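You operate a simulated robot arm through the tools that you are given. There is no shell and no other tool.

The job below is to be done with a simulated robot arm. You get a single attempt, and the scene is never put back.

TASK
Put things in order on the top of the two boxes by the winder. At the end: the blue filter cartridge stands where the brown tape roll stood; the brown brush stands where the blue filter cartridge stood; the short red tube stands where the brown brush stood; the brown tape roll from the top of the two boxes by the winder is on the small white box; whatever was shut is shut again. Leave all else as you found it, and nothing knocked over.

Only the result counts: the job must be done as asked and must still hold three seconds after the hand-in. Knocking over, shifting, dropping, spilling or breaking anything else fails it.

THE ROBOT
A 6-joint arm with a two-finger parallel gripper, fixed in place. Base frame: the origin is at the foot of the arm, x ahead of it, y to its left, z up; the work surface is at about z = 1000. Lengths are in mm, angles in degrees, forces in N, time in s.
With the tool pointing down near the work surface it reaches from about 160 to 640 mm from the base axis. Its first joint turns from -66.0 to 66.0 degrees. Payload 2.9 kg.
The TCP is the grasp point between the finger pads, 30 mm short of the fingertips. In the tool frame z runs along the fingers and y along their closing line. Largest opening 110 mm; finger width 20, thickness 10; the body of the gripper, 48 by 112 mm, starts 55 mm behind the TCP.
Orientation is that of the tool frame in the base frame, as a unit quaternion [x, y, z, w]. With the fingers straight down and closing along the base's y, the tool's x points along the base's -x, its y along +y and its z along -z.

THE INTERFACE
- The arm moves only by the tool move_arm. Its arguments are lists of equal length, an entry for each row: "turn": the turn, a rotation vector about the tool's x, y, z in degrees, a list of three; "travel": the shift along the tool's x, y, z in mm, a list of three; "grip": the opening, from 0 (shut) to 1 (fully open). In form: {"turn": [[ax, ay, az], ...], "travel": [[dx, dy, dz], ...], "grip": [grip, ...]}. A call has 1 to 20 rows; each row shifts and turns the commanded pose from where the row before left it, along the tool's axes as they then stand. Each row takes 0.2 s and may step no farther than 50 mm and 8.6 degrees from the row before; otherwise, or with a gripper value out of range, the whole call is refused. A pose out of reach is approached as far as the arm can. The call stops where the force on the tool passes 40 N (or 10 N more than at its start, if that is more) or the arm is blocked; 0.2 s more then pass. Each finger travels about 108 mm/s and halts on what it meets, pressing with about 22 N; the grip force reading is that of the motor and also rises with nothing between the fingers. The clock runs only during rows and for 0.2 s after the last one: add rows that do not move to give the fingers time. The reply holds the time, the measured pose of the TCP, the force on the tool along the base axes, the opening and the grip force, in the units named above and with some noise, with the torque about the TCP (base axes, N m) and any sound that the robot's microphone picked up.
- Cameras (640 x 400 px; columns grow to the right, rows downward): "scene" is fixed at [106.3, 460.9, 1393.7]; the picture's right is [-0.39, -0.92, 0.00], its down [-0.50, 0.21, -0.84] and it looks along [0.77, -0.33, -0.55] (base axes); focal length 296 px, centre (320, 200). "wrist" rides on the gripper at [72, 17, -103] in the tool frame; the picture's right is [-0.23, 0.97, 0.00], its down [-0.76, -0.18, -0.62] and it looks along [-0.61, -0.14, 0.78] (tool axes); focal length 222 px, centre (320, 200). There is no depth. A picture from a camera that has moved, and an enlarged one, comes with that camera's place and axes in the base frame and with its lens. The place of the scene camera against the robot may be out by one fixed shift of up to 12 mm in any direction.
- camera(camera): a new picture of that camera. No time passes.
- zoom(camera, box): a new picture of the part [left, top, right, bottom] of that camera's present view, enlarged. No time passes.
- close_job(): hands the job in; it is judged then, once.

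Nothing tells you positions but the pictures and the camera data. Unless the task says otherwise, let go and move clear before handing in.

The tools are called after "Call:" as name(argument=value, ...) on one line, values as JSON. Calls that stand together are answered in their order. move_arm: Moves the arm, as the interface text tells. Its arguments: {"type":"object","properties":{"turn":{"type":"array"},"travel":{"type":"array"},"grip":{"type":"array"}},"required":["turn","travel","grip"]} The other tools are called the same way: camera (camera) takes a picture; zoom (camera, box) takes an enlarged picture of a part of a camera's view; close_job () hands the job in.

At the start:

```text
clock: 0.0
position: [352.8, 162.7, 1245.3]
tcp_rot: [0.0, 1.0, 0.0, -0.001]
ft_force: [0.3, 0.4, 0.7]
moment: [0.06, -0.02, 0.0]
finger_gap: 109.9
finger_force: 0.1
```

scene: 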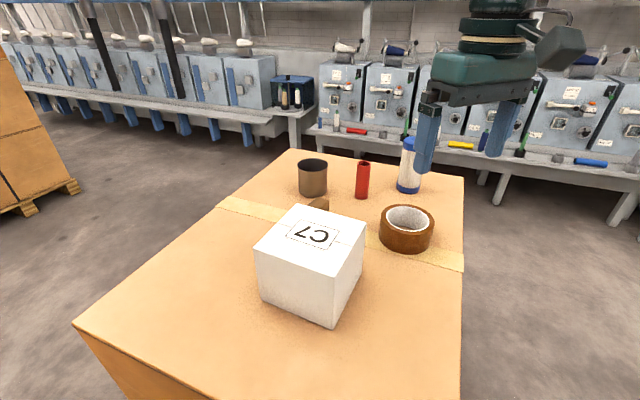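
wrist: 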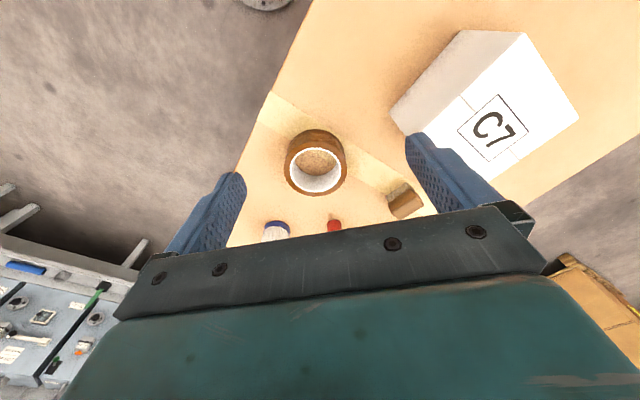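

I see the cardboard box top with a white box (C7), a brown tape roll, a blue/white cartridge, a red tube, a dark brown can, and something brown hidden behind the white box. I'll zoom in to identify them before moving.

Call:
zoom(camera="scene", box=[240, 120, 480, 270])

Call:
zoom(camera="wrist", box=[220, 80, 460, 240])

Call:
zoom(camera="scene", box=[220, 180, 400, 340])

```text
2.67 times, centred on (360, 195) of scene
camera zoom: at [106.3, 460.9, 1393.7], right [-0.39, -0.92, 0.0], down [-0.5, 0.21, -0.84], along [0.77, -0.33, -0.55], focal length 789 px, centre (213, 213)
```

zoom: 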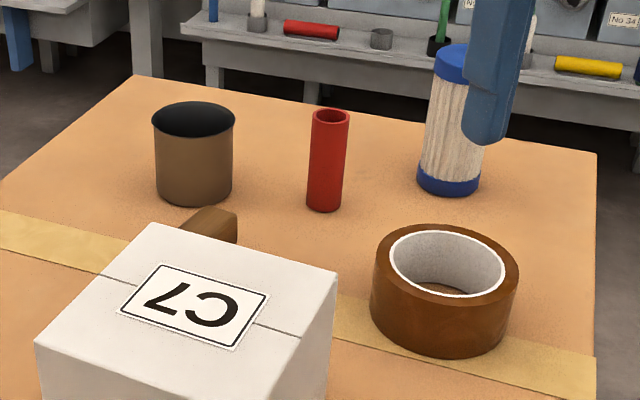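

```text
2.50 times, centred on (340, 160) of wrist
camera zoom: at [278.9, 179.4, 1347.6], right [0.23, 0.97, 0.0], down [0.76, -0.18, 0.62], along [0.61, -0.14, -0.78], focal length 555 px, centre (270, 300)
```

zoom: 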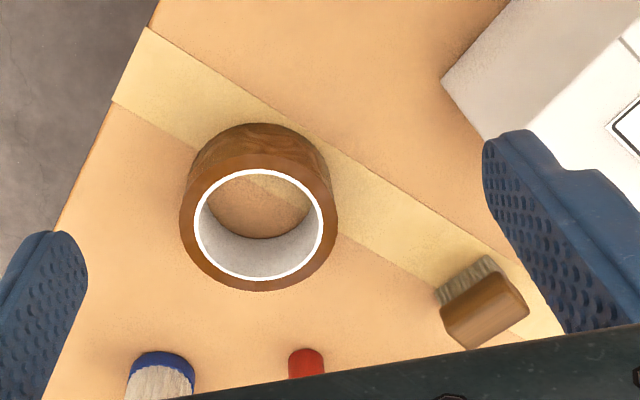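

```text
2.50 times, centred on (310, 260) of scene
camera zoom: at [106.3, 460.9, 1393.7], right [-0.39, -0.92, 0.0], down [-0.5, 0.21, -0.84], along [0.77, -0.33, -0.55], focal length 740 px, centre (345, 50)
```

zoom: 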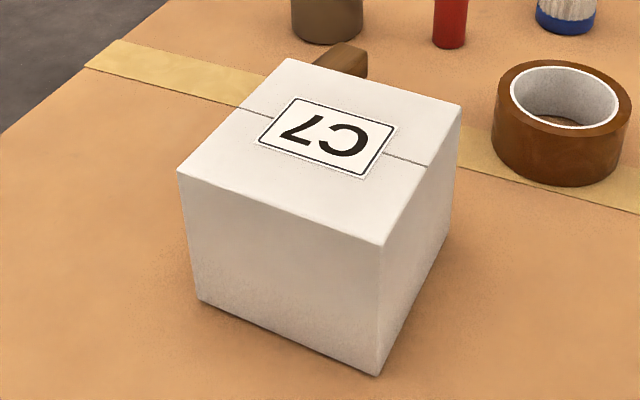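

Layout so far (estimates): tape near (453,132), cartridge near (600,10), red tube near (620,135), brush near (552,268) and white box near (420,340), all on a surface at z≈1000. I'll move the arm forward at height to see everything from above.

Call:
move_arm(turn=[[0, 0, 0], [0, 0, 0], [0, 0, 0], [0, 0, 0], [0, 0, 0]], travel=[[-37, -3, -5], [-37, -3, 0], [-37, -3, 0], [-36, -3, 0], [0, 0, 0]], grip=[1, 1, 1, 1, 1])

Call:
camera(camera="wrist")

Call:
camera(camera="scene")

```text
clock: 1.2
position: [499.9, 149.7, 1251.3]
tcp_rot: [0.001, 1.0, 0.001, 0.001]
ft_force: [0.7, -0.1, -0.2]
moment: [-0.02, 0.01, -0.01]
finger_gap: 110.0
finger_force: 0.0
```

```text
taken
camera wrist: at [426.4, 166.9, 1352.9], right [0.23, 0.97, 0.0], down [0.76, -0.18, 0.62], along [0.61, -0.14, -0.78], focal length 222 px, centre (320, 200)
```

wrist: 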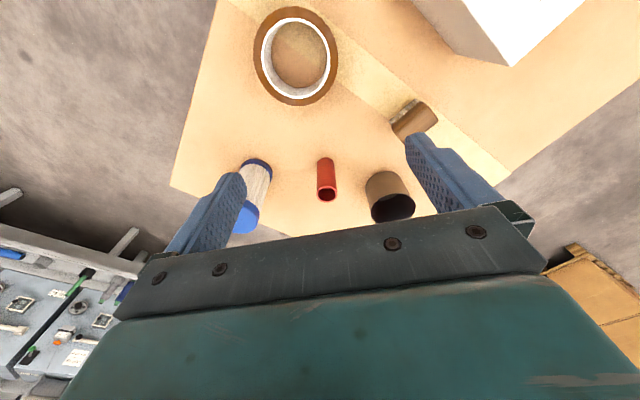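

```text
taken
```

scene: 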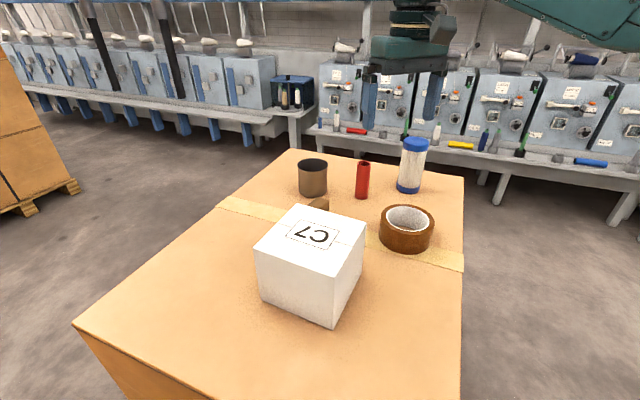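

Call:
zoom(camera="wrist", box=[220, 80, 460, 240])

Call:
zoom(camera="wrist", box=[200, 0, 380, 120])

Call:
zoom(camera="scene", box=[280, 130, 440, 230])

```text
2.50 times, centred on (340, 160) of wrist
camera zoom: at [426.4, 166.9, 1352.9], right [0.23, 0.97, 0.0], down [0.76, -0.18, 0.62], along [0.61, -0.14, -0.78], focal length 555 px, centre (270, 300)
```

zoom: 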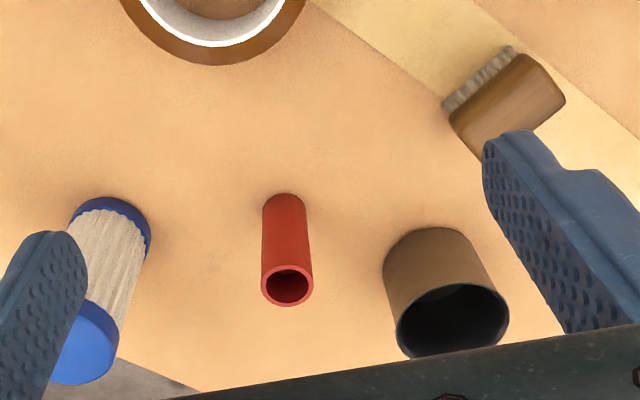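

```text
3.33 times, centred on (290, 60) of wrist
camera zoom: at [426.4, 166.9, 1352.9], right [0.23, 0.97, 0.0], down [0.76, -0.18, 0.62], along [0.61, -0.14, -0.78], focal length 740 px, centre (420, 667)
```

zoom: 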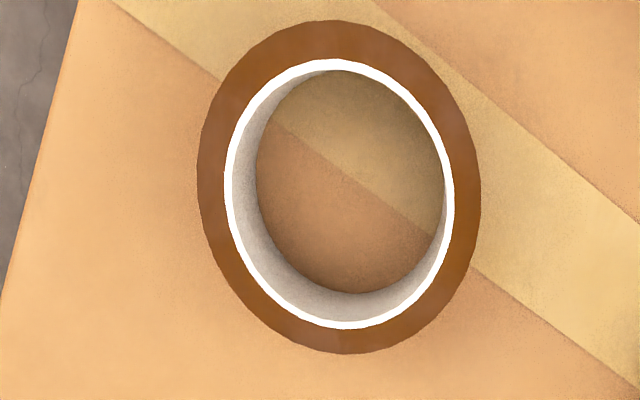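

```text
4.00 times, centred on (360, 180) of scene
camera zoom: at [106.3, 460.9, 1393.7], right [-0.39, -0.92, 0.0], down [-0.5, 0.21, -0.84], along [0.77, -0.33, -0.55], focal length 1184 px, centre (160, 280)
```

zoom: 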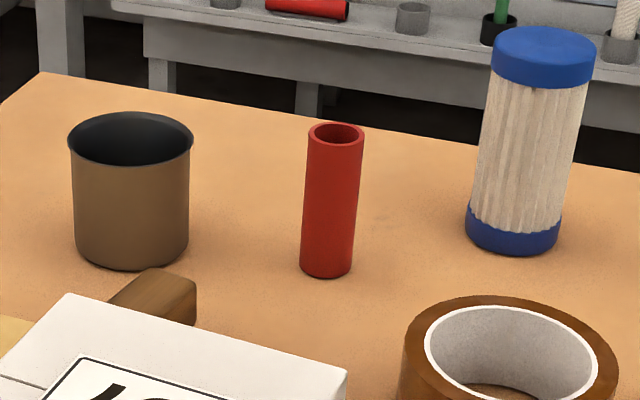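

The can is an open cup that plays no part here, and nothing looks open that has to be closed. The tape is about 98 mm across and 50 mm tall at about (450,132), and the tube is about 32 mm across and 88 mm tall. Next I want a clear view of the brush and the white box.

Call:
move_arm(turn=[[0, 0, 0], [0, 0, 0], [0, 0, 0]], travel=[[10, 45, 0], [10, 45, 0], [0, 0, 0]], grip=[1, 1, 1])

Call:
camera(camera="wrist")

Call:
zoom(camera="wrist", box=[280, 80, 440, 180])

```text
clock: 2.0
position: [477.3, 239.5, 1250.7]
tcp_rot: [0.0, 1.0, -0.001, 0.0]
ft_force: [0.3, -0.6, -0.1]
moment: [0.03, 0.04, 0.02]
finger_gap: 110.0
finger_force: 0.1
```

```text
taken
camera wrist: at [405.0, 256.5, 1353.1], right [0.23, 0.97, 0.0], down [0.76, -0.18, 0.62], along [0.61, -0.14, -0.78], focal length 222 px, centre (320, 200)
```

wrist: 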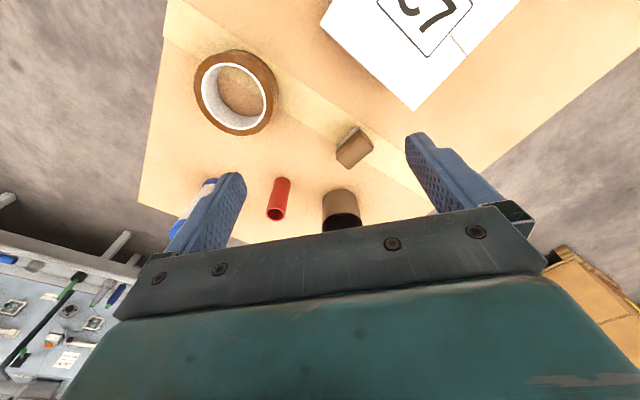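

```text
4.00 times, centred on (360, 130) of wrist
camera zoom: at [405.0, 256.5, 1353.1], right [0.23, 0.97, 0.0], down [0.76, -0.18, 0.62], along [0.61, -0.14, -0.78], focal length 888 px, centre (160, 480)
```

zoom: 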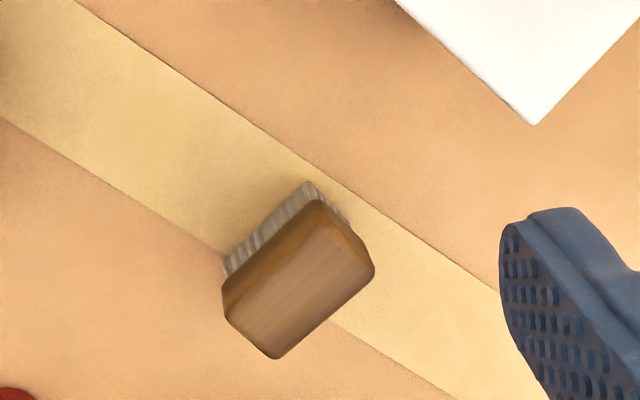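

The brush stands on its bristles, with its block on top. It's about 50×28×48 mm, centred near (568,271), with its short axis about 33° from x. The white box is centred near (413,344) with its top at z≈1110, and I now put the tape at about (455,131). Next I'll hover over the tape to check alignment.

Call:
move_arm(turn=[[0, 0, 0], [0, 0, 0], [0, 0, 0], [0, 0, 0], [0, 0, 0], [0, 0, 0]], travel=[[8, -36, 0], [8, -36, 0], [6.3, -36.5, 0], [0, 0, 45], [0, 0, 45], [0, 0, 0]], grip=[1, 1, 1, 1, 1, 1])

Call:
camera(camera="wrist")

Call:
zoom(camera="scene", box=[320, 100, 480, 270])

```text
clock: 3.4
position: [455.9, 130.0, 1159.7]
tcp_rot: [-0.001, 1.0, 0.0, 0.0]
ft_force: [-0.5, -0.2, 0.5]
moment: [0.02, -0.03, -0.02]
finger_gap: 110.1
finger_force: 0.1
```

```text
taken
camera wrist: at [383.2, 148.2, 1262.5], right [0.23, 0.97, 0.0], down [0.76, -0.18, 0.62], along [0.61, -0.14, -0.78], focal length 222 px, centre (320, 200)
```

wrist: 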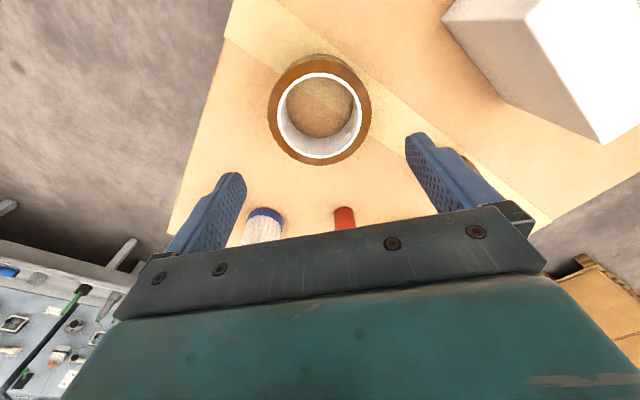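

```text
2.35 times, centred on (400, 185) of scene
camera zoom: at [106.3, 460.9, 1393.7], right [-0.39, -0.92, 0.0], down [-0.5, 0.21, -0.84], along [0.77, -0.33, -0.55], focal length 696 px, centre (132, 235)
```

zoom: 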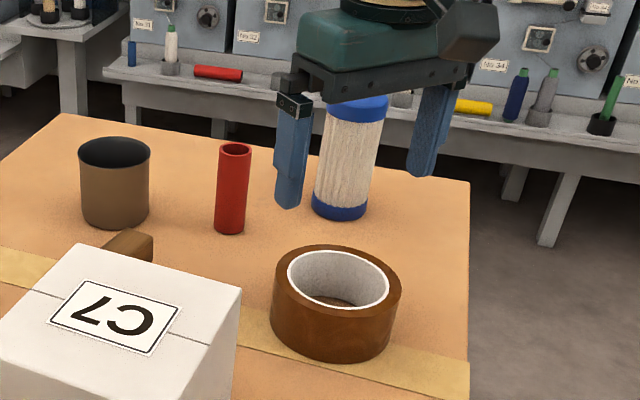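

Call:
zoom(camera="wrist", box=[240, 40, 400, 180])

```text
2.86 times, centred on (320, 110) of wrist
camera zoom: at [383.2, 148.2, 1262.5], right [0.23, 0.97, 0.0], down [0.76, -0.18, 0.62], along [0.61, -0.14, -0.78], focal length 635 px, centre (320, 457)
```

zoom: 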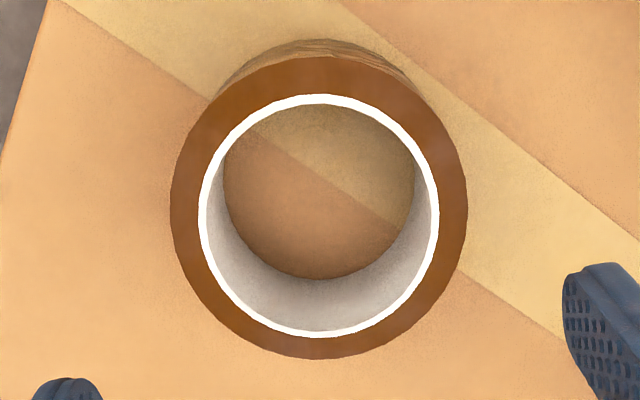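

The tape is centred within about 1 mm under the TCP, with its top about 110 mm below, so I'll descend straight over it.

Call:
move_arm(turn=[[0, 0, 0], [0, 0, 0], [0, 0, 0], [0, 0, 0], [0, 0, 0]], travel=[[0, 0, 35], [0, 0, 30], [0, 0, 15], [0, 0, 10], [0, 0, 0]], grip=[1, 1, 1, 1, 1])

Call:
camera(camera="wrist")

Call:
zoom(camera="scene", box=[340, 130, 480, 270])

```text
clock: 4.6
position: [456.5, 132.4, 1069.4]
tcp_rot: [0.0, 1.0, 0.0, 0.0]
ft_force: [-0.3, 0.0, 0.7]
moment: [0.01, 0.01, -0.01]
finger_gap: 110.0
finger_force: 0.0
```

```text
taken
camera wrist: at [383.7, 148.6, 1172.4], right [0.23, 0.97, 0.0], down [0.76, -0.18, 0.62], along [0.61, -0.14, -0.78], focal length 222 px, centre (320, 200)
```

wrist: 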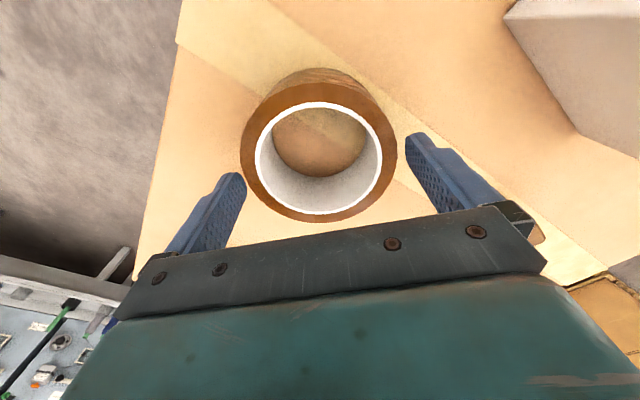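

```text
2.86 times, centred on (410, 200) of scene
camera zoom: at [106.3, 460.9, 1393.7], right [-0.39, -0.92, 0.0], down [-0.5, 0.21, -0.84], along [0.77, -0.33, -0.55], focal length 846 px, centre (63, 200)
```

zoom: 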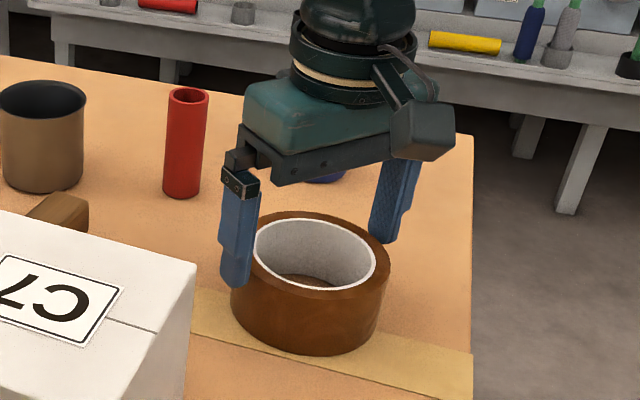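

The fingers straddle the roll with space on both sides. I'll go down to about 6 mm above the surface and close.

Call:
move_arm(turn=[[0, 0, 0], [0, 0, 0], [0, 0, 0], [0, 0, 0]], travel=[[0, 0, 15], [0, 0, 12], [0, 0, 6], [0, 0, 0]], grip=[1, 1, 1, 1])

Call:
zoom(camera="scene", box=[340, 130, 480, 270])

Call:
camera(camera="wrist")

```text
clock: 5.6
position: [458.4, 132.0, 1037.1]
tcp_rot: [-0.001, 1.0, -0.001, 0.0]
ft_force: [-0.2, -0.6, 1.2]
moment: [0.02, -0.01, -0.01]
finger_gap: 110.0
finger_force: 0.0
```

```text
2.86 times, centred on (410, 200) of scene
camera zoom: at [106.3, 460.9, 1393.7], right [-0.39, -0.92, 0.0], down [-0.5, 0.21, -0.84], along [0.77, -0.33, -0.55], focal length 846 px, centre (63, 200)
```

zoom: 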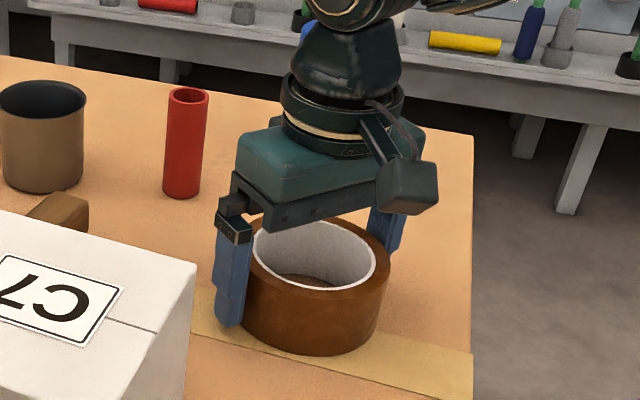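

```text
taken
camera wrist: at [383.7, 149.3, 1139.3], right [0.23, 0.97, 0.0], down [0.76, -0.18, 0.62], along [0.61, -0.14, -0.78], focal length 222 px, centre (320, 200)
```

wrist: 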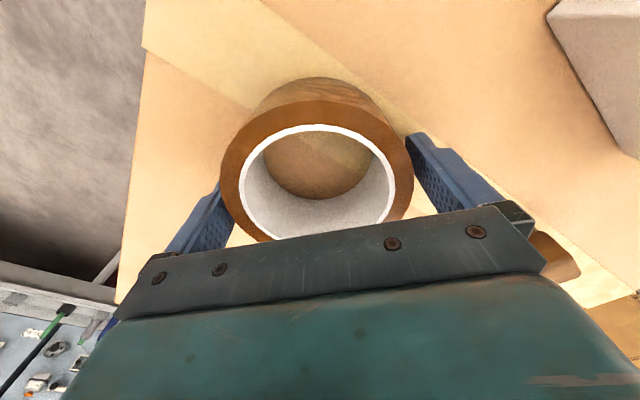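

Call:
move_arm(turn=[[0, 0, 0], [0, 0, 0], [0, 0, 0], [0, 0, 0]], travel=[[0, 0, 0], [0, 0, 0], [0, 0, 0], [0, 0, 0]], grip=[0.92, 0.85, 0.7, 0.7])

Call:
camera(camera="wrist")

```text
clock: 6.6
position: [457.8, 131.7, 1036.6]
tcp_rot: [-0.001, 1.0, 0.0, 0.001]
ft_force: [-0.2, 0.3, 0.0]
moment: [0.0, 0.0, -0.02]
finger_gap: 105.0
finger_force: 21.8
```

```text
taken
camera wrist: at [383.7, 149.3, 1139.4], right [0.23, 0.97, 0.0], down [0.76, -0.18, 0.62], along [0.61, -0.14, -0.78], focal length 222 px, centre (320, 200)
```

wrist: 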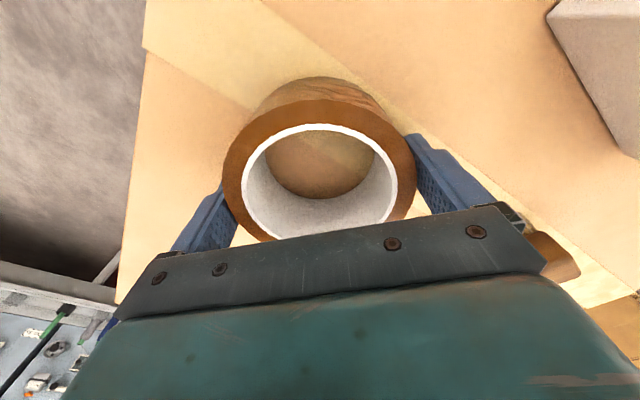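

The grip closed at 105 mm, so the roll is wider than I estimated, and its original centre is nearer (460,131). I'll lift a little and check that it holds.

Call:
move_arm(turn=[[0, 0, 0], [0, 0, 0], [0, 0, 0], [0, 0, 0]], travel=[[0, 0, -5], [0, 0, -10], [0, 0, -20], [0, 0, 0]], grip=[0.7, 0.7, 0.7, 0.7])

Call:
camera(camera="wrist")

Call:
zoom(camera="scene", box=[340, 110, 480, 270])

```text
clock: 7.6
position: [457.2, 132.4, 1071.9]
tcp_rot: [-0.001, 1.0, 0.0, 0.0]
ft_force: [-0.2, -0.5, -2.2]
moment: [0.01, -0.02, 0.01]
finger_gap: 104.7
finger_force: 22.7
```

```text
taken
camera wrist: at [383.9, 148.9, 1174.9], right [0.23, 0.97, 0.0], down [0.76, -0.18, 0.62], along [0.61, -0.14, -0.78], focal length 222 px, centre (320, 200)
```

wrist: 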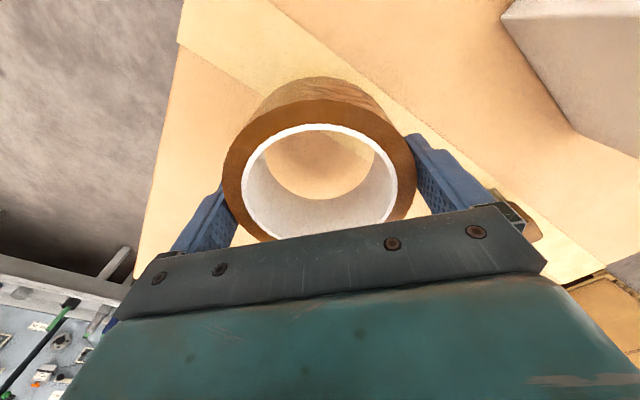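

```text
2.50 times, centred on (410, 190) of scene
camera zoom: at [106.3, 460.9, 1393.7], right [-0.39, -0.92, 0.0], down [-0.5, 0.21, -0.84], along [0.77, -0.33, -0.55], focal length 740 px, centre (95, 225)
```

zoom: 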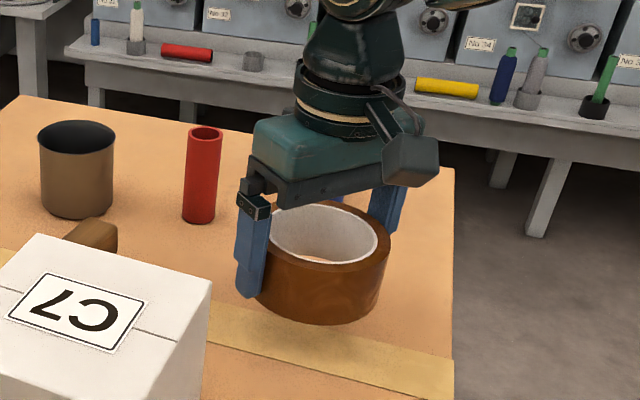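

The tape is held level and weighs about 0.22 kg. I'll raise it to z≈1200, carry it over the white box near (413,344) and stop above to check.

Call:
move_arm(turn=[[0, 0, 0], [0, 0, 0], [0, 0, 0], [0, 0, 0], [0, 0, 0], [0, 0, 0], [0, 0, 0], [0, 0, 0], [0, 0, 0], [0, 0, 0], [0, 0, 0], [0, 0, 0], [0, 0, 0]], travel=[[0, 0, -20], [0, 0, -36], [0, 0, -36], [0, 0, -36], [4, 15, 0], [6, 28, 0], [8, 35, 0], [8, 36, 0], [8, 36, 0], [7, 34, 0], [5, 20, 0], [2, 8.3, 0], [0, 0, 0]], grip=[0.7, 0.7, 0.7, 0.7, 0.7, 0.7, 0.7, 0.7, 0.7, 0.7, 0.7, 0.7, 0.7])

Call:
camera(camera="wrist")

Call:
zoom(camera="scene", box=[220, 120, 420, 340])

```text
clock: 10.4
position: [409.5, 344.0, 1200.2]
tcp_rot: [0.0, 1.0, -0.001, 0.0]
ft_force: [0.0, 0.0, -2.0]
moment: [-0.02, 0.01, -0.02]
finger_gap: 104.8
finger_force: 22.0
```

```text
taken
camera wrist: at [335.2, 361.2, 1302.6], right [0.23, 0.97, 0.0], down [0.76, -0.18, 0.62], along [0.61, -0.14, -0.78], focal length 222 px, centre (320, 200)
```

wrist: 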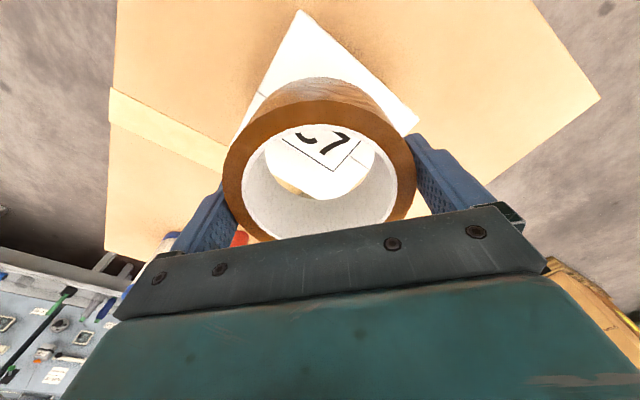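

```text
1.82 times, centred on (320, 230) of scene
camera zoom: at [106.3, 460.9, 1393.7], right [-0.39, -0.92, 0.0], down [-0.5, 0.21, -0.84], along [0.77, -0.33, -0.55], focal length 538 px, centre (320, 146)
```

zoom: 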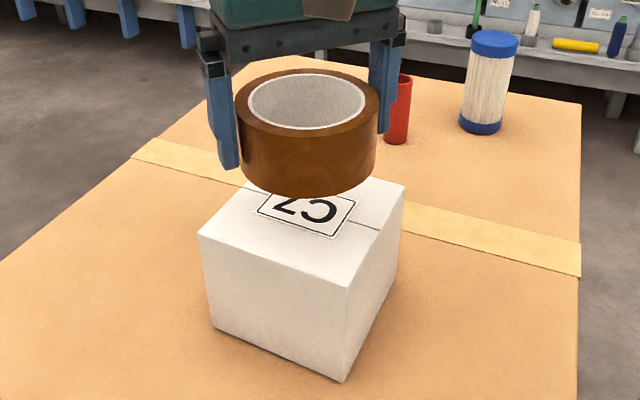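

The tape is centred over the box within a few mm. I'll lower it and feel for contact in small steps.

Call:
move_arm(turn=[[0, 0, 0], [0, 0, 0], [0, 0, 0], [0, 0, 0], [0, 0, 0], [0, 0, 0]], travel=[[0, 0, 15], [0, 0, 15], [0, 0, 8], [0, 0, 4], [0, 0, 3], [0, 0, 0]], grip=[0.7, 0.7, 0.7, 0.7, 0.7, 0.7])

Call:
zoom(camera="scene", box=[240, 140, 400, 300])

```text
clock: 11.8
position: [409.3, 343.9, 1154.7]
tcp_rot: [0.0, 1.0, 0.0, 0.0]
ft_force: [-0.1, -1.2, -1.6]
moment: [0.03, 0.0, 0.0]
finger_gap: 104.8
finger_force: 21.5
```

```text
2.50 times, centred on (320, 220) of scene
camera zoom: at [106.3, 460.9, 1393.7], right [-0.39, -0.92, 0.0], down [-0.5, 0.21, -0.84], along [0.77, -0.33, -0.55], focal length 740 px, centre (320, 150)
```

zoom: 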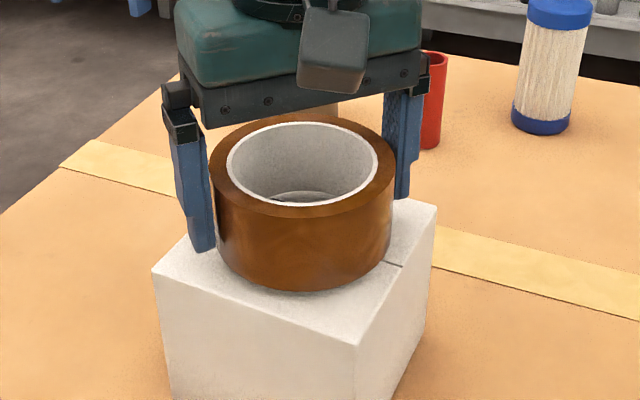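

Call:
move_arm(turn=[[0, 0, 0], [0, 0, 0], [0, 0, 0]], travel=[[0, 0, 2], [0, 0, 1.5], [0, 0, 0]], grip=[0.7, 0.7, 0.7])

```text
clock: 12.6
position: [408.8, 344.4, 1152.1]
tcp_rot: [-0.001, 1.0, 0.0, 0.0]
ft_force: [0.2, 0.3, -1.2]
moment: [0.01, 0.01, 0.03]
finger_gap: 104.9
finger_force: 21.7
```

Call:
move_arm(turn=[[0, 0, 0], [0, 0, 0], [0, 0, 0]], travel=[[0, 0, 1.5], [0, 0, 1.5], [0, 0, 0]], grip=[0.7, 0.7, 0.7])

Call:
zoom(camera="scene", box=[240, 180, 360, 300])

```text
clock: 13.4
position: [408.9, 344.8, 1146.9]
tcp_rot: [0.0, 1.0, 0.0, 0.0]
ft_force: [-0.9, -0.5, -1.4]
moment: [-0.02, 0.02, -0.02]
finger_gap: 105.1
finger_force: 22.1
```

```text
3.33 times, centred on (300, 240) of scene
camera zoom: at [106.3, 460.9, 1393.7], right [-0.39, -0.92, 0.0], down [-0.5, 0.21, -0.84], along [0.77, -0.33, -0.55], focal length 987 px, centre (387, 67)
```

zoom: 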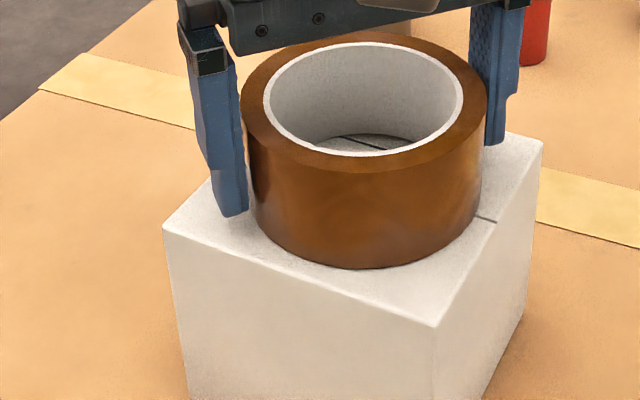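

Call:
move_arm(turn=[[0, 0, 0], [0, 0, 0], [0, 0, 0]], travel=[[0, 0, 1], [0, 0, 1], [0, 0, 0]], grip=[0.7, 0.7, 0.7])

```text
clock: 14.2
position: [409.1, 344.0, 1147.8]
tcp_rot: [0.0, 1.0, 0.001, 0.0]
ft_force: [1.5, 0.1, 0.9]
moment: [-0.08, 0.08, 0.04]
finger_gap: 104.9
finger_force: 21.9
```

Contact is felt, with the load off the gripper. I'll open and rise straight up.

Call:
move_arm(turn=[[0, 0, 0], [0, 0, 0], [0, 0, 0], [0, 0, 0]], travel=[[0, 0, 0.5], [0, 0, 0], [0, 0, 0], [0, 0, 0]], grip=[0.7, 0.97, 1, 1])

Call:
camera(camera="wrist")

Call:
zoom(camera="scene", box=[240, 180, 360, 300])

```text
clock: 15.2
position: [409.7, 343.8, 1146.2]
tcp_rot: [-0.001, 1.0, 0.0, 0.001]
ft_force: [0.4, 0.1, 0.1]
moment: [-0.02, 0.02, 0.03]
finger_gap: 110.2
finger_force: 0.1
```

```text
taken
camera wrist: at [335.2, 361.3, 1248.5], right [0.23, 0.97, 0.0], down [0.76, -0.18, 0.62], along [0.61, -0.14, -0.78], focal length 222 px, centre (320, 200)
```

wrist: 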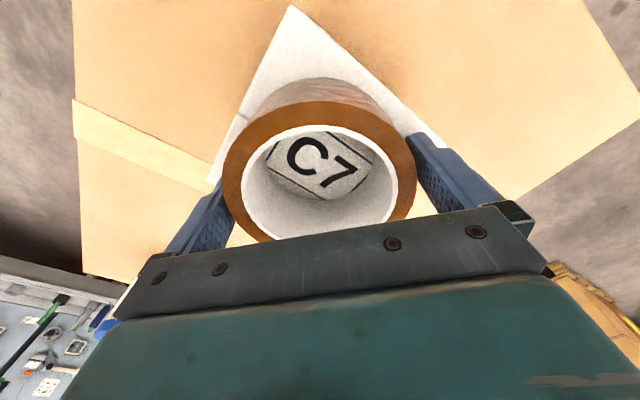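

```text
3.33 times, centred on (300, 240) of scene
camera zoom: at [106.3, 460.9, 1393.7], right [-0.39, -0.92, 0.0], down [-0.5, 0.21, -0.84], along [0.77, -0.33, -0.55], focal length 987 px, centre (387, 67)
```

zoom: 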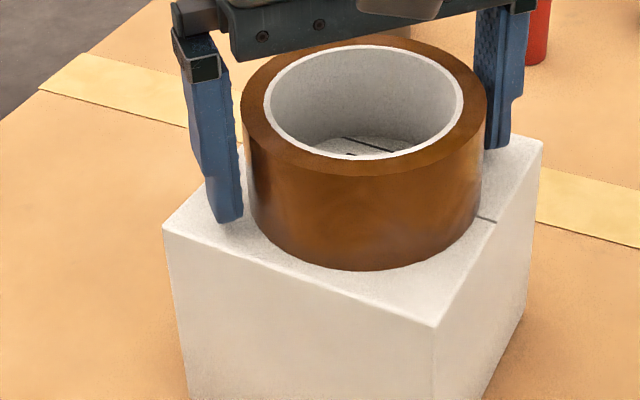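

The tape sits flat on the white box and is released. I'll rise straight up and go look at the cartridge.

Call:
move_arm(turn=[[0, 0, 0], [0, 0, 0], [0, 0, 0], [0, 0, 0], [0, 0, 0], [0, 0, 0], [0, 0, 0], [0, 0, 0], [0, 0, 0], [0, 0, 0], [0, 0, 0], [0, 0, 0], [0, 0, 0], [0, 0, 0], [0, 0, 0]], travel=[[0, 0, -8], [0, 0, -12], [0, 0, -20], [0, 0, -30], [0, 0, -30], [-10, -22, -10], [-20, -44, 0], [-20, -44, 0], [-20, -44, 0], [-20, -44, 0], [-20, -44, 0], [-20, -44, 0], [-14, -32, 10], [-6, -16, 16], [0, 0, 0]], grip=[1, 1, 1, 1, 1, 1, 1, 1, 1, 1, 1, 1, 1, 1, 1])

Call:
camera(camera="wrist")

Call:
camera(camera="scene")

```text
clock: 18.4
position: [560.2, 9.6, 1230.8]
tcp_rot: [-0.002, 1.0, 0.0, 0.0]
ft_force: [-0.5, -0.3, -0.8]
moment: [0.02, 0.03, -0.01]
finger_gap: 109.9
finger_force: 0.0
```

```text
taken
camera wrist: at [485.4, 26.8, 1332.5], right [0.23, 0.97, 0.0], down [0.76, -0.18, 0.62], along [0.61, -0.14, -0.78], focal length 222 px, centre (320, 200)
```

wrist: 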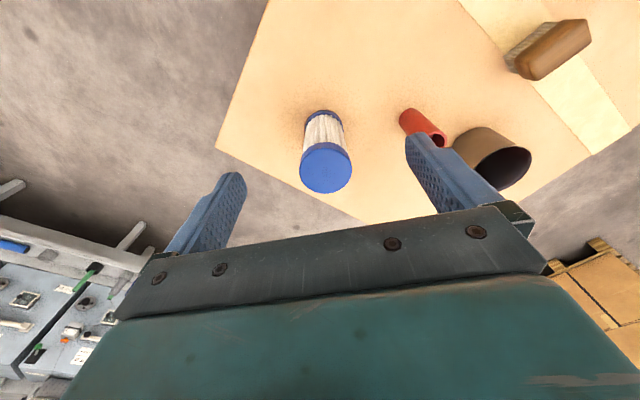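

```text
taken
```

scene: 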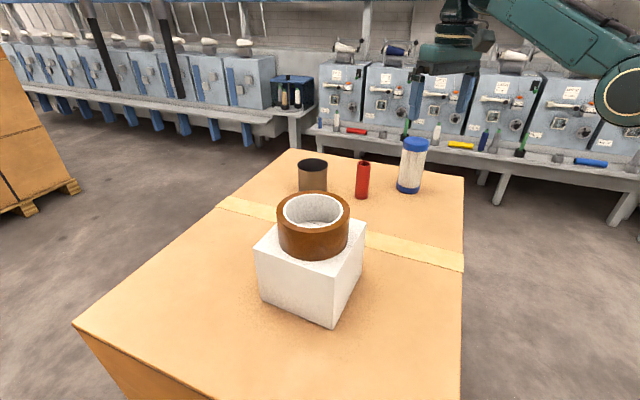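

Call:
zoom(camera="wrist", box=[270, 90, 400, 210])

Call:
zoom(camera="wrist", box=[380, 0, 620, 200])

```text
3.33 times, centred on (335, 150) of wrist
camera zoom: at [485.4, 26.8, 1332.5], right [0.23, 0.97, 0.0], down [0.76, -0.18, 0.62], along [0.61, -0.14, -0.78], focal length 740 px, centre (270, 367)
```

zoom: 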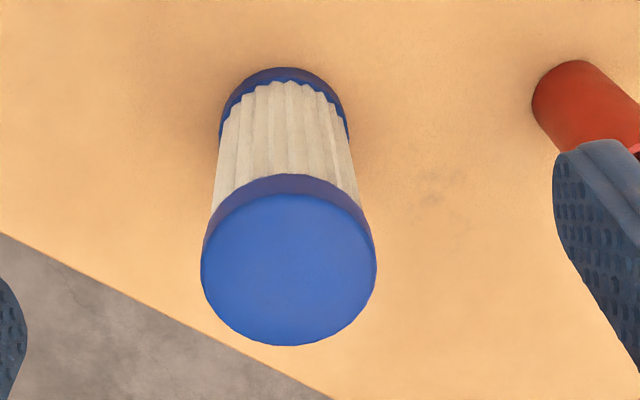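

```text
2.00 times, centred on (500, 100) of wrist
camera zoom: at [485.4, 26.8, 1332.5], right [0.23, 0.97, 0.0], down [0.76, -0.18, 0.62], along [0.61, -0.14, -0.78], focal length 444 px, centre (-40, 400)
```

zoom: 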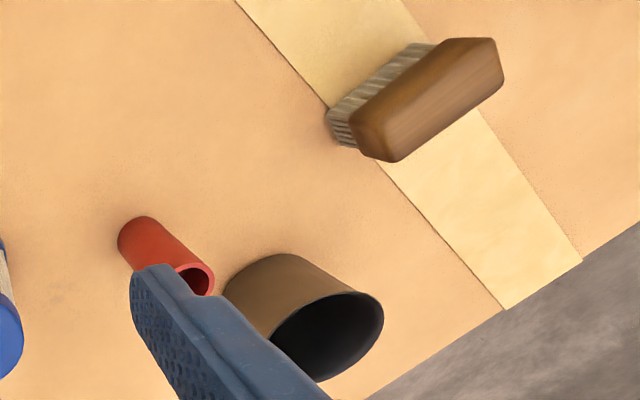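

The cartridge is near (616,3), about 60 mm across and 121 mm tall, and the surface comes out nearer z≈995. I'll move directly above it and verify alignment.

Call:
move_arm(turn=[[0, 0, 0], [0, 0, 0], [0, 0, 0], [0, 0, 0]], travel=[[-28, -3.5, 0], [-29.3, -3.2, 0], [0, 0, 30], [0, 0, 0]], grip=[1, 1, 1, 1])

Call:
camera(camera="wrist")

Call:
zoom(camera="wrist", box=[260, 70, 390, 190])

Call:
zoom(camera="scene", box=[330, 80, 480, 220])

```text
clock: 18.9
position: [581.4, 6.7, 1220.2]
tcp_rot: [0.001, 1.0, 0.0, 0.01]
ft_force: [14.0, 4.5, -19.2]
moment: [-0.66, 0.07, -0.45]
finger_gap: 109.7
finger_force: 0.0
out of reach, approached as far as the arm can: row 1, 2
stopped in row 2: the force on the tool passed its limit at 84 N (the readings are from after the stop); the commanded pose is now the measured one
```

```text
taken
camera wrist: at [506.4, 23.4, 1322.4], right [0.23, 0.97, 0.01], down [0.75, -0.18, 0.64], along [0.62, -0.14, -0.77], focal length 222 px, centre (320, 200)
```

wrist: 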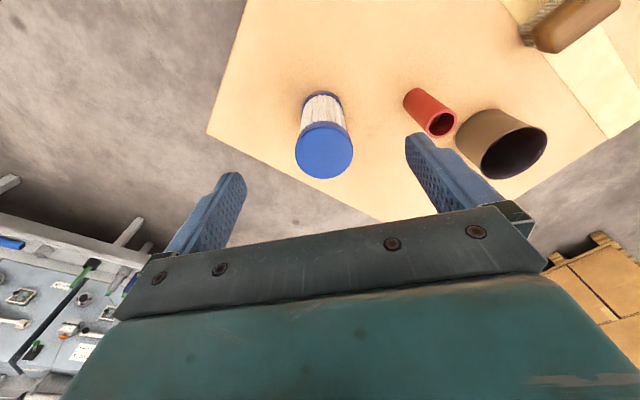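

```text
3.33 times, centred on (325, 130) of wrist
camera zoom: at [506.4, 23.4, 1322.4], right [0.23, 0.97, 0.01], down [0.75, -0.18, 0.64], along [0.62, -0.14, -0.77], focal length 740 px, centre (303, 433)
```

zoom: 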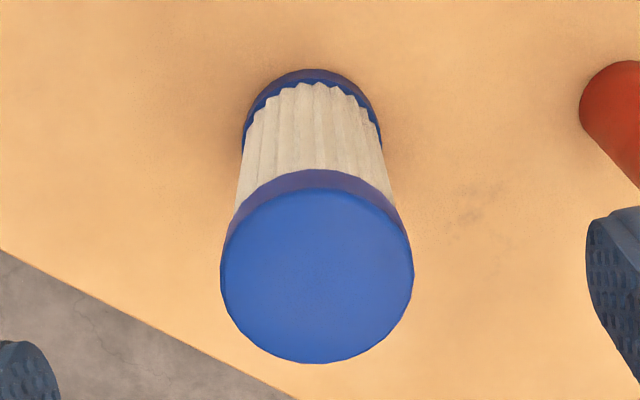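

```text
2.86 times, centred on (405, 150) of scene
camera zoom: at [106.3, 460.9, 1393.7], right [-0.39, -0.92, 0.0], down [-0.5, 0.21, -0.84], along [0.77, -0.33, -0.55], focal length 846 px, centre (77, 343)
```

zoom: 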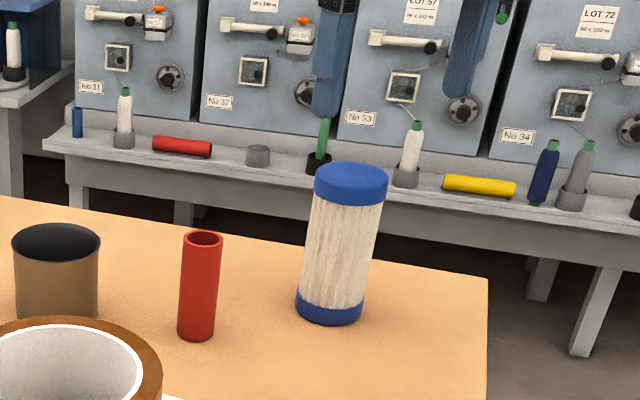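

The vertical tool can't reach that far out at this height. I'll straighten it, pull back to x≈535, go down to z≈1080, and slide in horizontally with the open fingers on either side of the cartridge at (615.5,2.5).

Call:
move_arm(turn=[[0, 1.15, 0], [0, 0, 0], [0, 0, 0], [0, 0, 0], [0, 0, 0], [0, 0, 0], [0, 0, 0], [0, 0, 0]], travel=[[15, -2, 0], [31.4, -2.2, 0], [0, 0, 30], [0, 0, 35], [0, 0, 35], [0, 0, 28], [0, 0, 12], [0, 0, 0]], grip=[1, 1, 1, 1, 1, 1, 1, 1])

Call:
camera(camera="wrist")

Call:
camera(camera="scene")

```text
clock: 20.7
position: [535.0, 1.0, 1081.5]
tcp_rot: [0.001, 1.0, 0.0, -0.002]
ft_force: [-0.6, 0.0, -0.2]
moment: [0.02, 0.02, 0.03]
finger_gap: 110.0
finger_force: 0.0
```

```text
taken
camera wrist: at [462.0, 19.8, 1183.3], right [0.23, 0.97, 0.0], down [0.76, -0.18, 0.62], along [0.6, -0.14, -0.79], focal length 222 px, centre (320, 200)
```

wrist: 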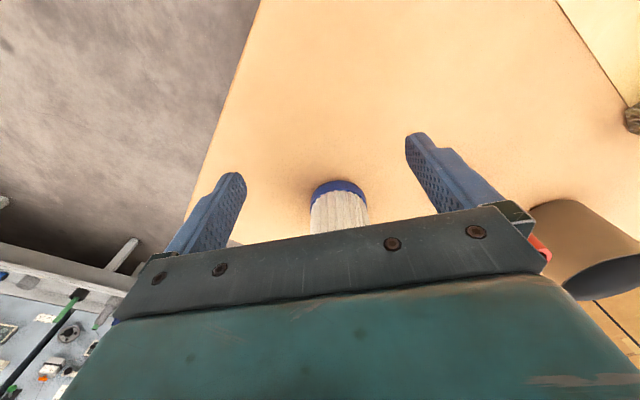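

```text
taken
```

scene: 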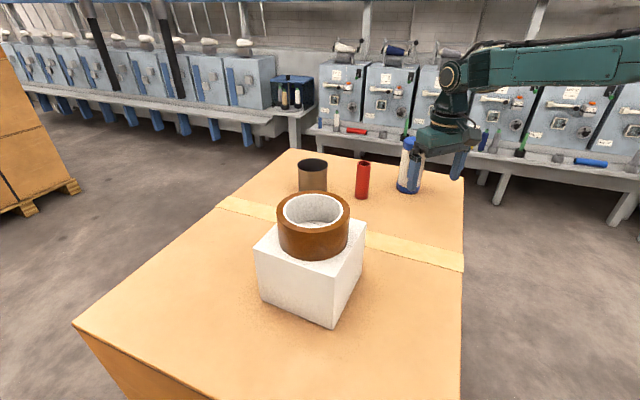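

Call:
move_arm(turn=[[0, 0, 0], [0, 0, 0], [0, 0, 0], [0, 0, 0], [0, 0, 0]], travel=[[-25, 0, 0], [-25, 0.5, 0], [-20, 0, 0], [-11, 0, 0], [0, 0, 0]], grip=[1, 1, 1, 1, 1])

Call:
camera(camera="wrist")

Call:
zoom(camera="scene", box=[330, 80, 480, 220])

```text
clock: 21.9
position: [614.9, 1.8, 1079.4]
tcp_rot: [0.001, 1.0, 0.0, -0.003]
ft_force: [-0.4, 0.2, -0.4]
moment: [0.0, -0.02, 0.01]
finger_gap: 110.3
finger_force: 0.1
```

```text
taken
camera wrist: at [543.0, 19.7, 1182.8], right [0.23, 0.97, 0.0], down [0.76, -0.18, 0.62], along [0.6, -0.14, -0.79], focal length 222 px, centre (320, 200)
```

wrist: 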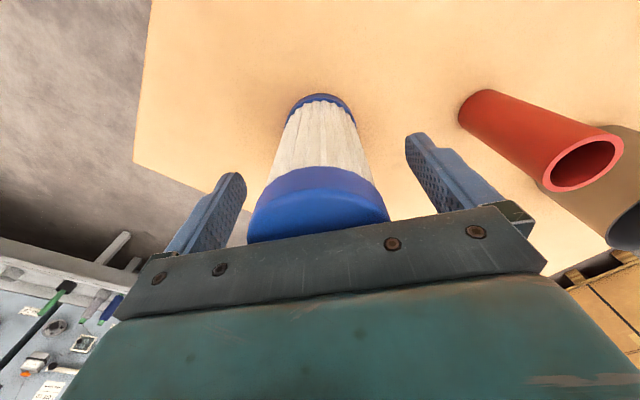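

```text
2.86 times, centred on (405, 150) of scene
camera zoom: at [106.3, 460.9, 1393.7], right [-0.39, -0.92, 0.0], down [-0.5, 0.21, -0.84], along [0.77, -0.33, -0.55], focal length 846 px, centre (77, 343)
```

zoom: 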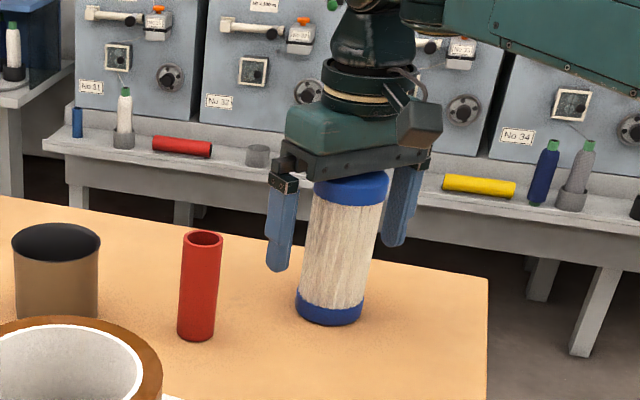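

The cartridge is centred between the fingers at about (616,3.5). I'll close on it.

Call:
move_arm(turn=[[0, 0, 0], [0, 0, 0], [0, 0, 0], [0, 0, 0], [0, 0, 0], [0, 0, 0]], travel=[[0, 0, 0], [0, 0, 0], [0, 0, 0], [0, 0, 0], [0, 0, 0], [0, 0, 0]], grip=[0.8, 0.65, 0.55, 0.45, 0.35, 0.35])

Call:
camera(camera="wrist")

```text
clock: 23.3
position: [617.0, 2.1, 1080.8]
tcp_rot: [0.001, 1.0, 0.0, -0.003]
ft_force: [0.4, -0.5, 1.4]
moment: [-0.05, -0.03, 0.02]
finger_gap: 56.8
finger_force: 22.3
```

```text
taken
camera wrist: at [542.8, 19.7, 1182.9], right [0.23, 0.97, 0.0], down [0.76, -0.18, 0.62], along [0.6, -0.14, -0.79], focal length 222 px, centre (320, 200)
```

wrist: 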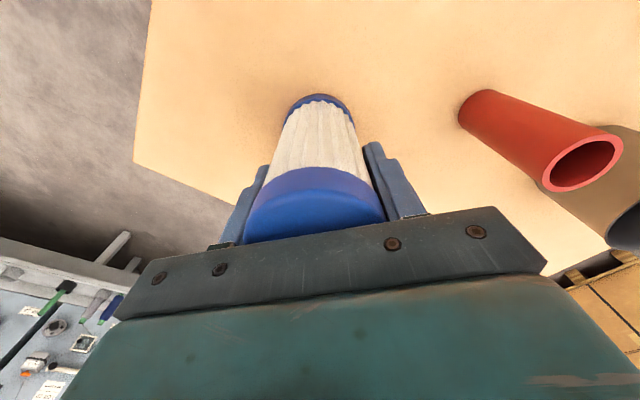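

Call:
move_arm(turn=[[0, 0, 0], [0, 0, 0], [0, 0, 0], [0, 0, 0]], travel=[[0, 0, -5], [0, 0, -10], [0, 0, -10], [0, 0, 0]], grip=[0.35, 0.35, 0.35, 0.35])

Call:
zoom(camera="scene", box=[330, 80, 480, 220])

Call:
camera(camera="wrist")

```text
clock: 24.3
position: [616.1, 3.1, 1105.5]
tcp_rot: [0.001, 1.0, 0.001, -0.003]
ft_force: [-0.3, 0.1, 0.4]
moment: [-0.02, -0.01, -0.01]
finger_gap: 57.1
finger_force: 22.0
```

```text
2.86 times, centred on (405, 150) of scene
camera zoom: at [106.3, 460.9, 1393.7], right [-0.39, -0.92, 0.0], down [-0.5, 0.21, -0.84], along [0.77, -0.33, -0.55], focal length 846 px, centre (77, 343)
```

zoom: 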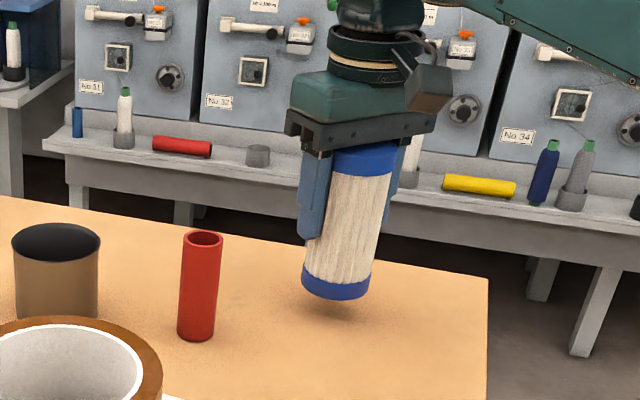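

```text
taken
camera wrist: at [542.5, 19.2, 1207.7], right [0.23, 0.97, 0.0], down [0.76, -0.18, 0.62], along [0.6, -0.14, -0.79], focal length 222 px, centre (320, 200)
```

wrist: 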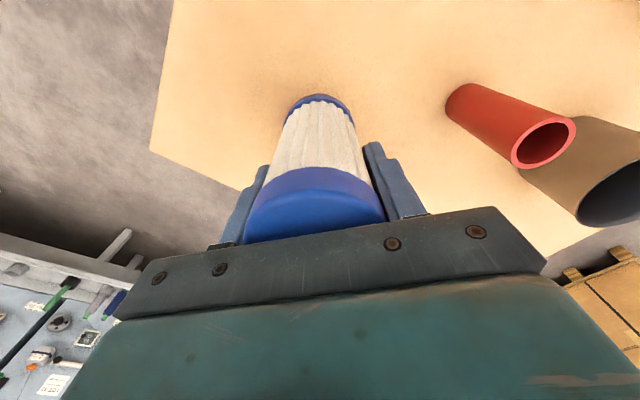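

The cartridge is held upright. I'll carry it low to the tape's old place at about (461,131), where the way is clear.

Call:
move_arm(turn=[[0, 0, 0], [0, 0, 0], [0, 0, 0], [0, 0, 0], [0, 0, 0], [0, 0, 0], [0, 0, 0], [0, 0, 0]], travel=[[12, 8.6, 0], [26, 20, 0], [32, 28, 0], [32, 28, 0], [28, 24, 0], [18, 14, 0], [7.2, 6, 0], [0, 0, 0]], grip=[0.35, 0.35, 0.35, 0.35, 0.35, 0.35, 0.35, 0.35])

Call:
camera(camera="wrist")

Call:
zoom(camera="scene", box=[330, 100, 480, 260])

```text
clock: 26.1
position: [460.1, 130.4, 1105.4]
tcp_rot: [0.001, 1.0, 0.001, -0.003]
ft_force: [-0.3, 0.0, -1.6]
moment: [0.03, -0.04, 0.01]
finger_gap: 56.9
finger_force: 22.3
```

```text
taken
camera wrist: at [387.2, 148.8, 1208.2], right [0.23, 0.97, 0.0], down [0.76, -0.18, 0.62], along [0.6, -0.14, -0.79], focal length 222 px, centre (320, 200)
```

wrist: 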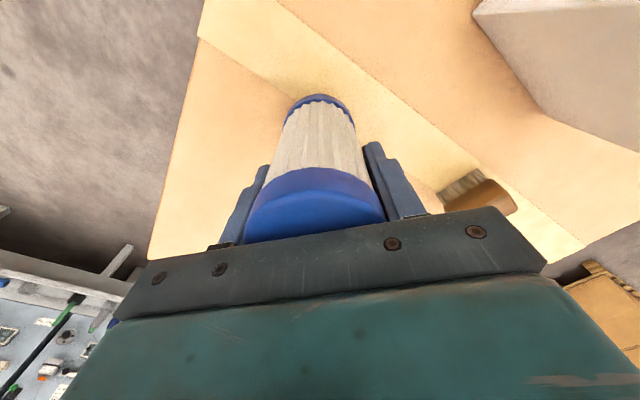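

```text
2.50 times, centred on (405, 180) of scene
camera zoom: at [106.3, 460.9, 1393.7], right [-0.39, -0.92, 0.0], down [-0.5, 0.21, -0.84], along [0.77, -0.33, -0.55], focal length 740 px, centre (108, 250)
```

zoom: 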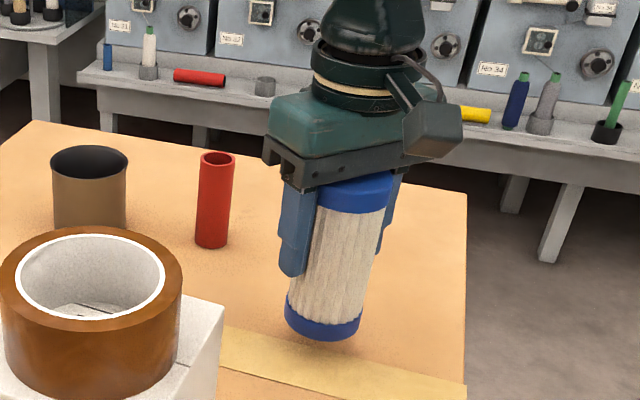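

Call:
move_arm(turn=[[0, 0, 0], [0, 0, 0], [0, 0, 0], [0, 0, 0], [0, 0, 0]], travel=[[0, 0, 10], [0, 0, 8], [0, 0, 4], [0, 0, 2], [0, 0, 0]], grip=[0.35, 0.35, 0.35, 0.35, 0.35])

Call:
zoom(camera="scene", box=[330, 100, 480, 260])

```text
clock: 27.3
position: [459.7, 130.4, 1081.6]
tcp_rot: [0.001, 1.0, 0.0, -0.003]
ft_force: [-0.6, 0.8, -1.3]
moment: [-0.01, 0.02, 0.01]
finger_gap: 56.9
finger_force: 21.8
```

```text
2.50 times, centred on (405, 180) of scene
camera zoom: at [106.3, 460.9, 1393.7], right [-0.39, -0.92, 0.0], down [-0.5, 0.21, -0.84], along [0.77, -0.33, -0.55], focal length 740 px, centre (108, 250)
```

zoom: 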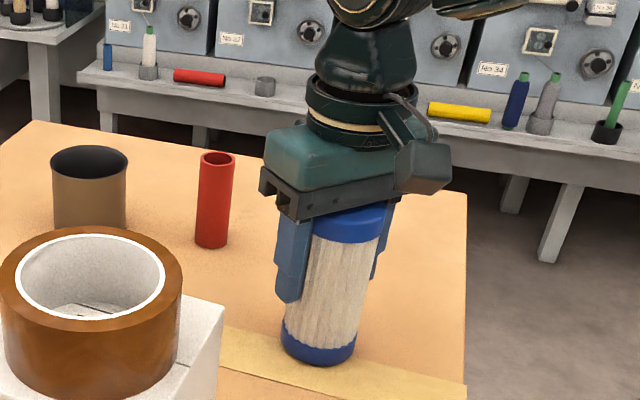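

Call:
move_arm(turn=[[0, 0, 0], [0, 0, 0], [0, 0, 0]], travel=[[0, 0, 0.8], [0, 0, 0.7], [0, 0, 0]], grip=[0.35, 0.35, 0.35])

```text
clock: 28.1
position: [460.0, 130.8, 1080.9]
tcp_rot: [0.001, 1.0, 0.0, -0.002]
ft_force: [-0.6, -0.2, -1.5]
moment: [0.03, 0.0, -0.01]
finger_gap: 57.1
finger_force: 22.0
```

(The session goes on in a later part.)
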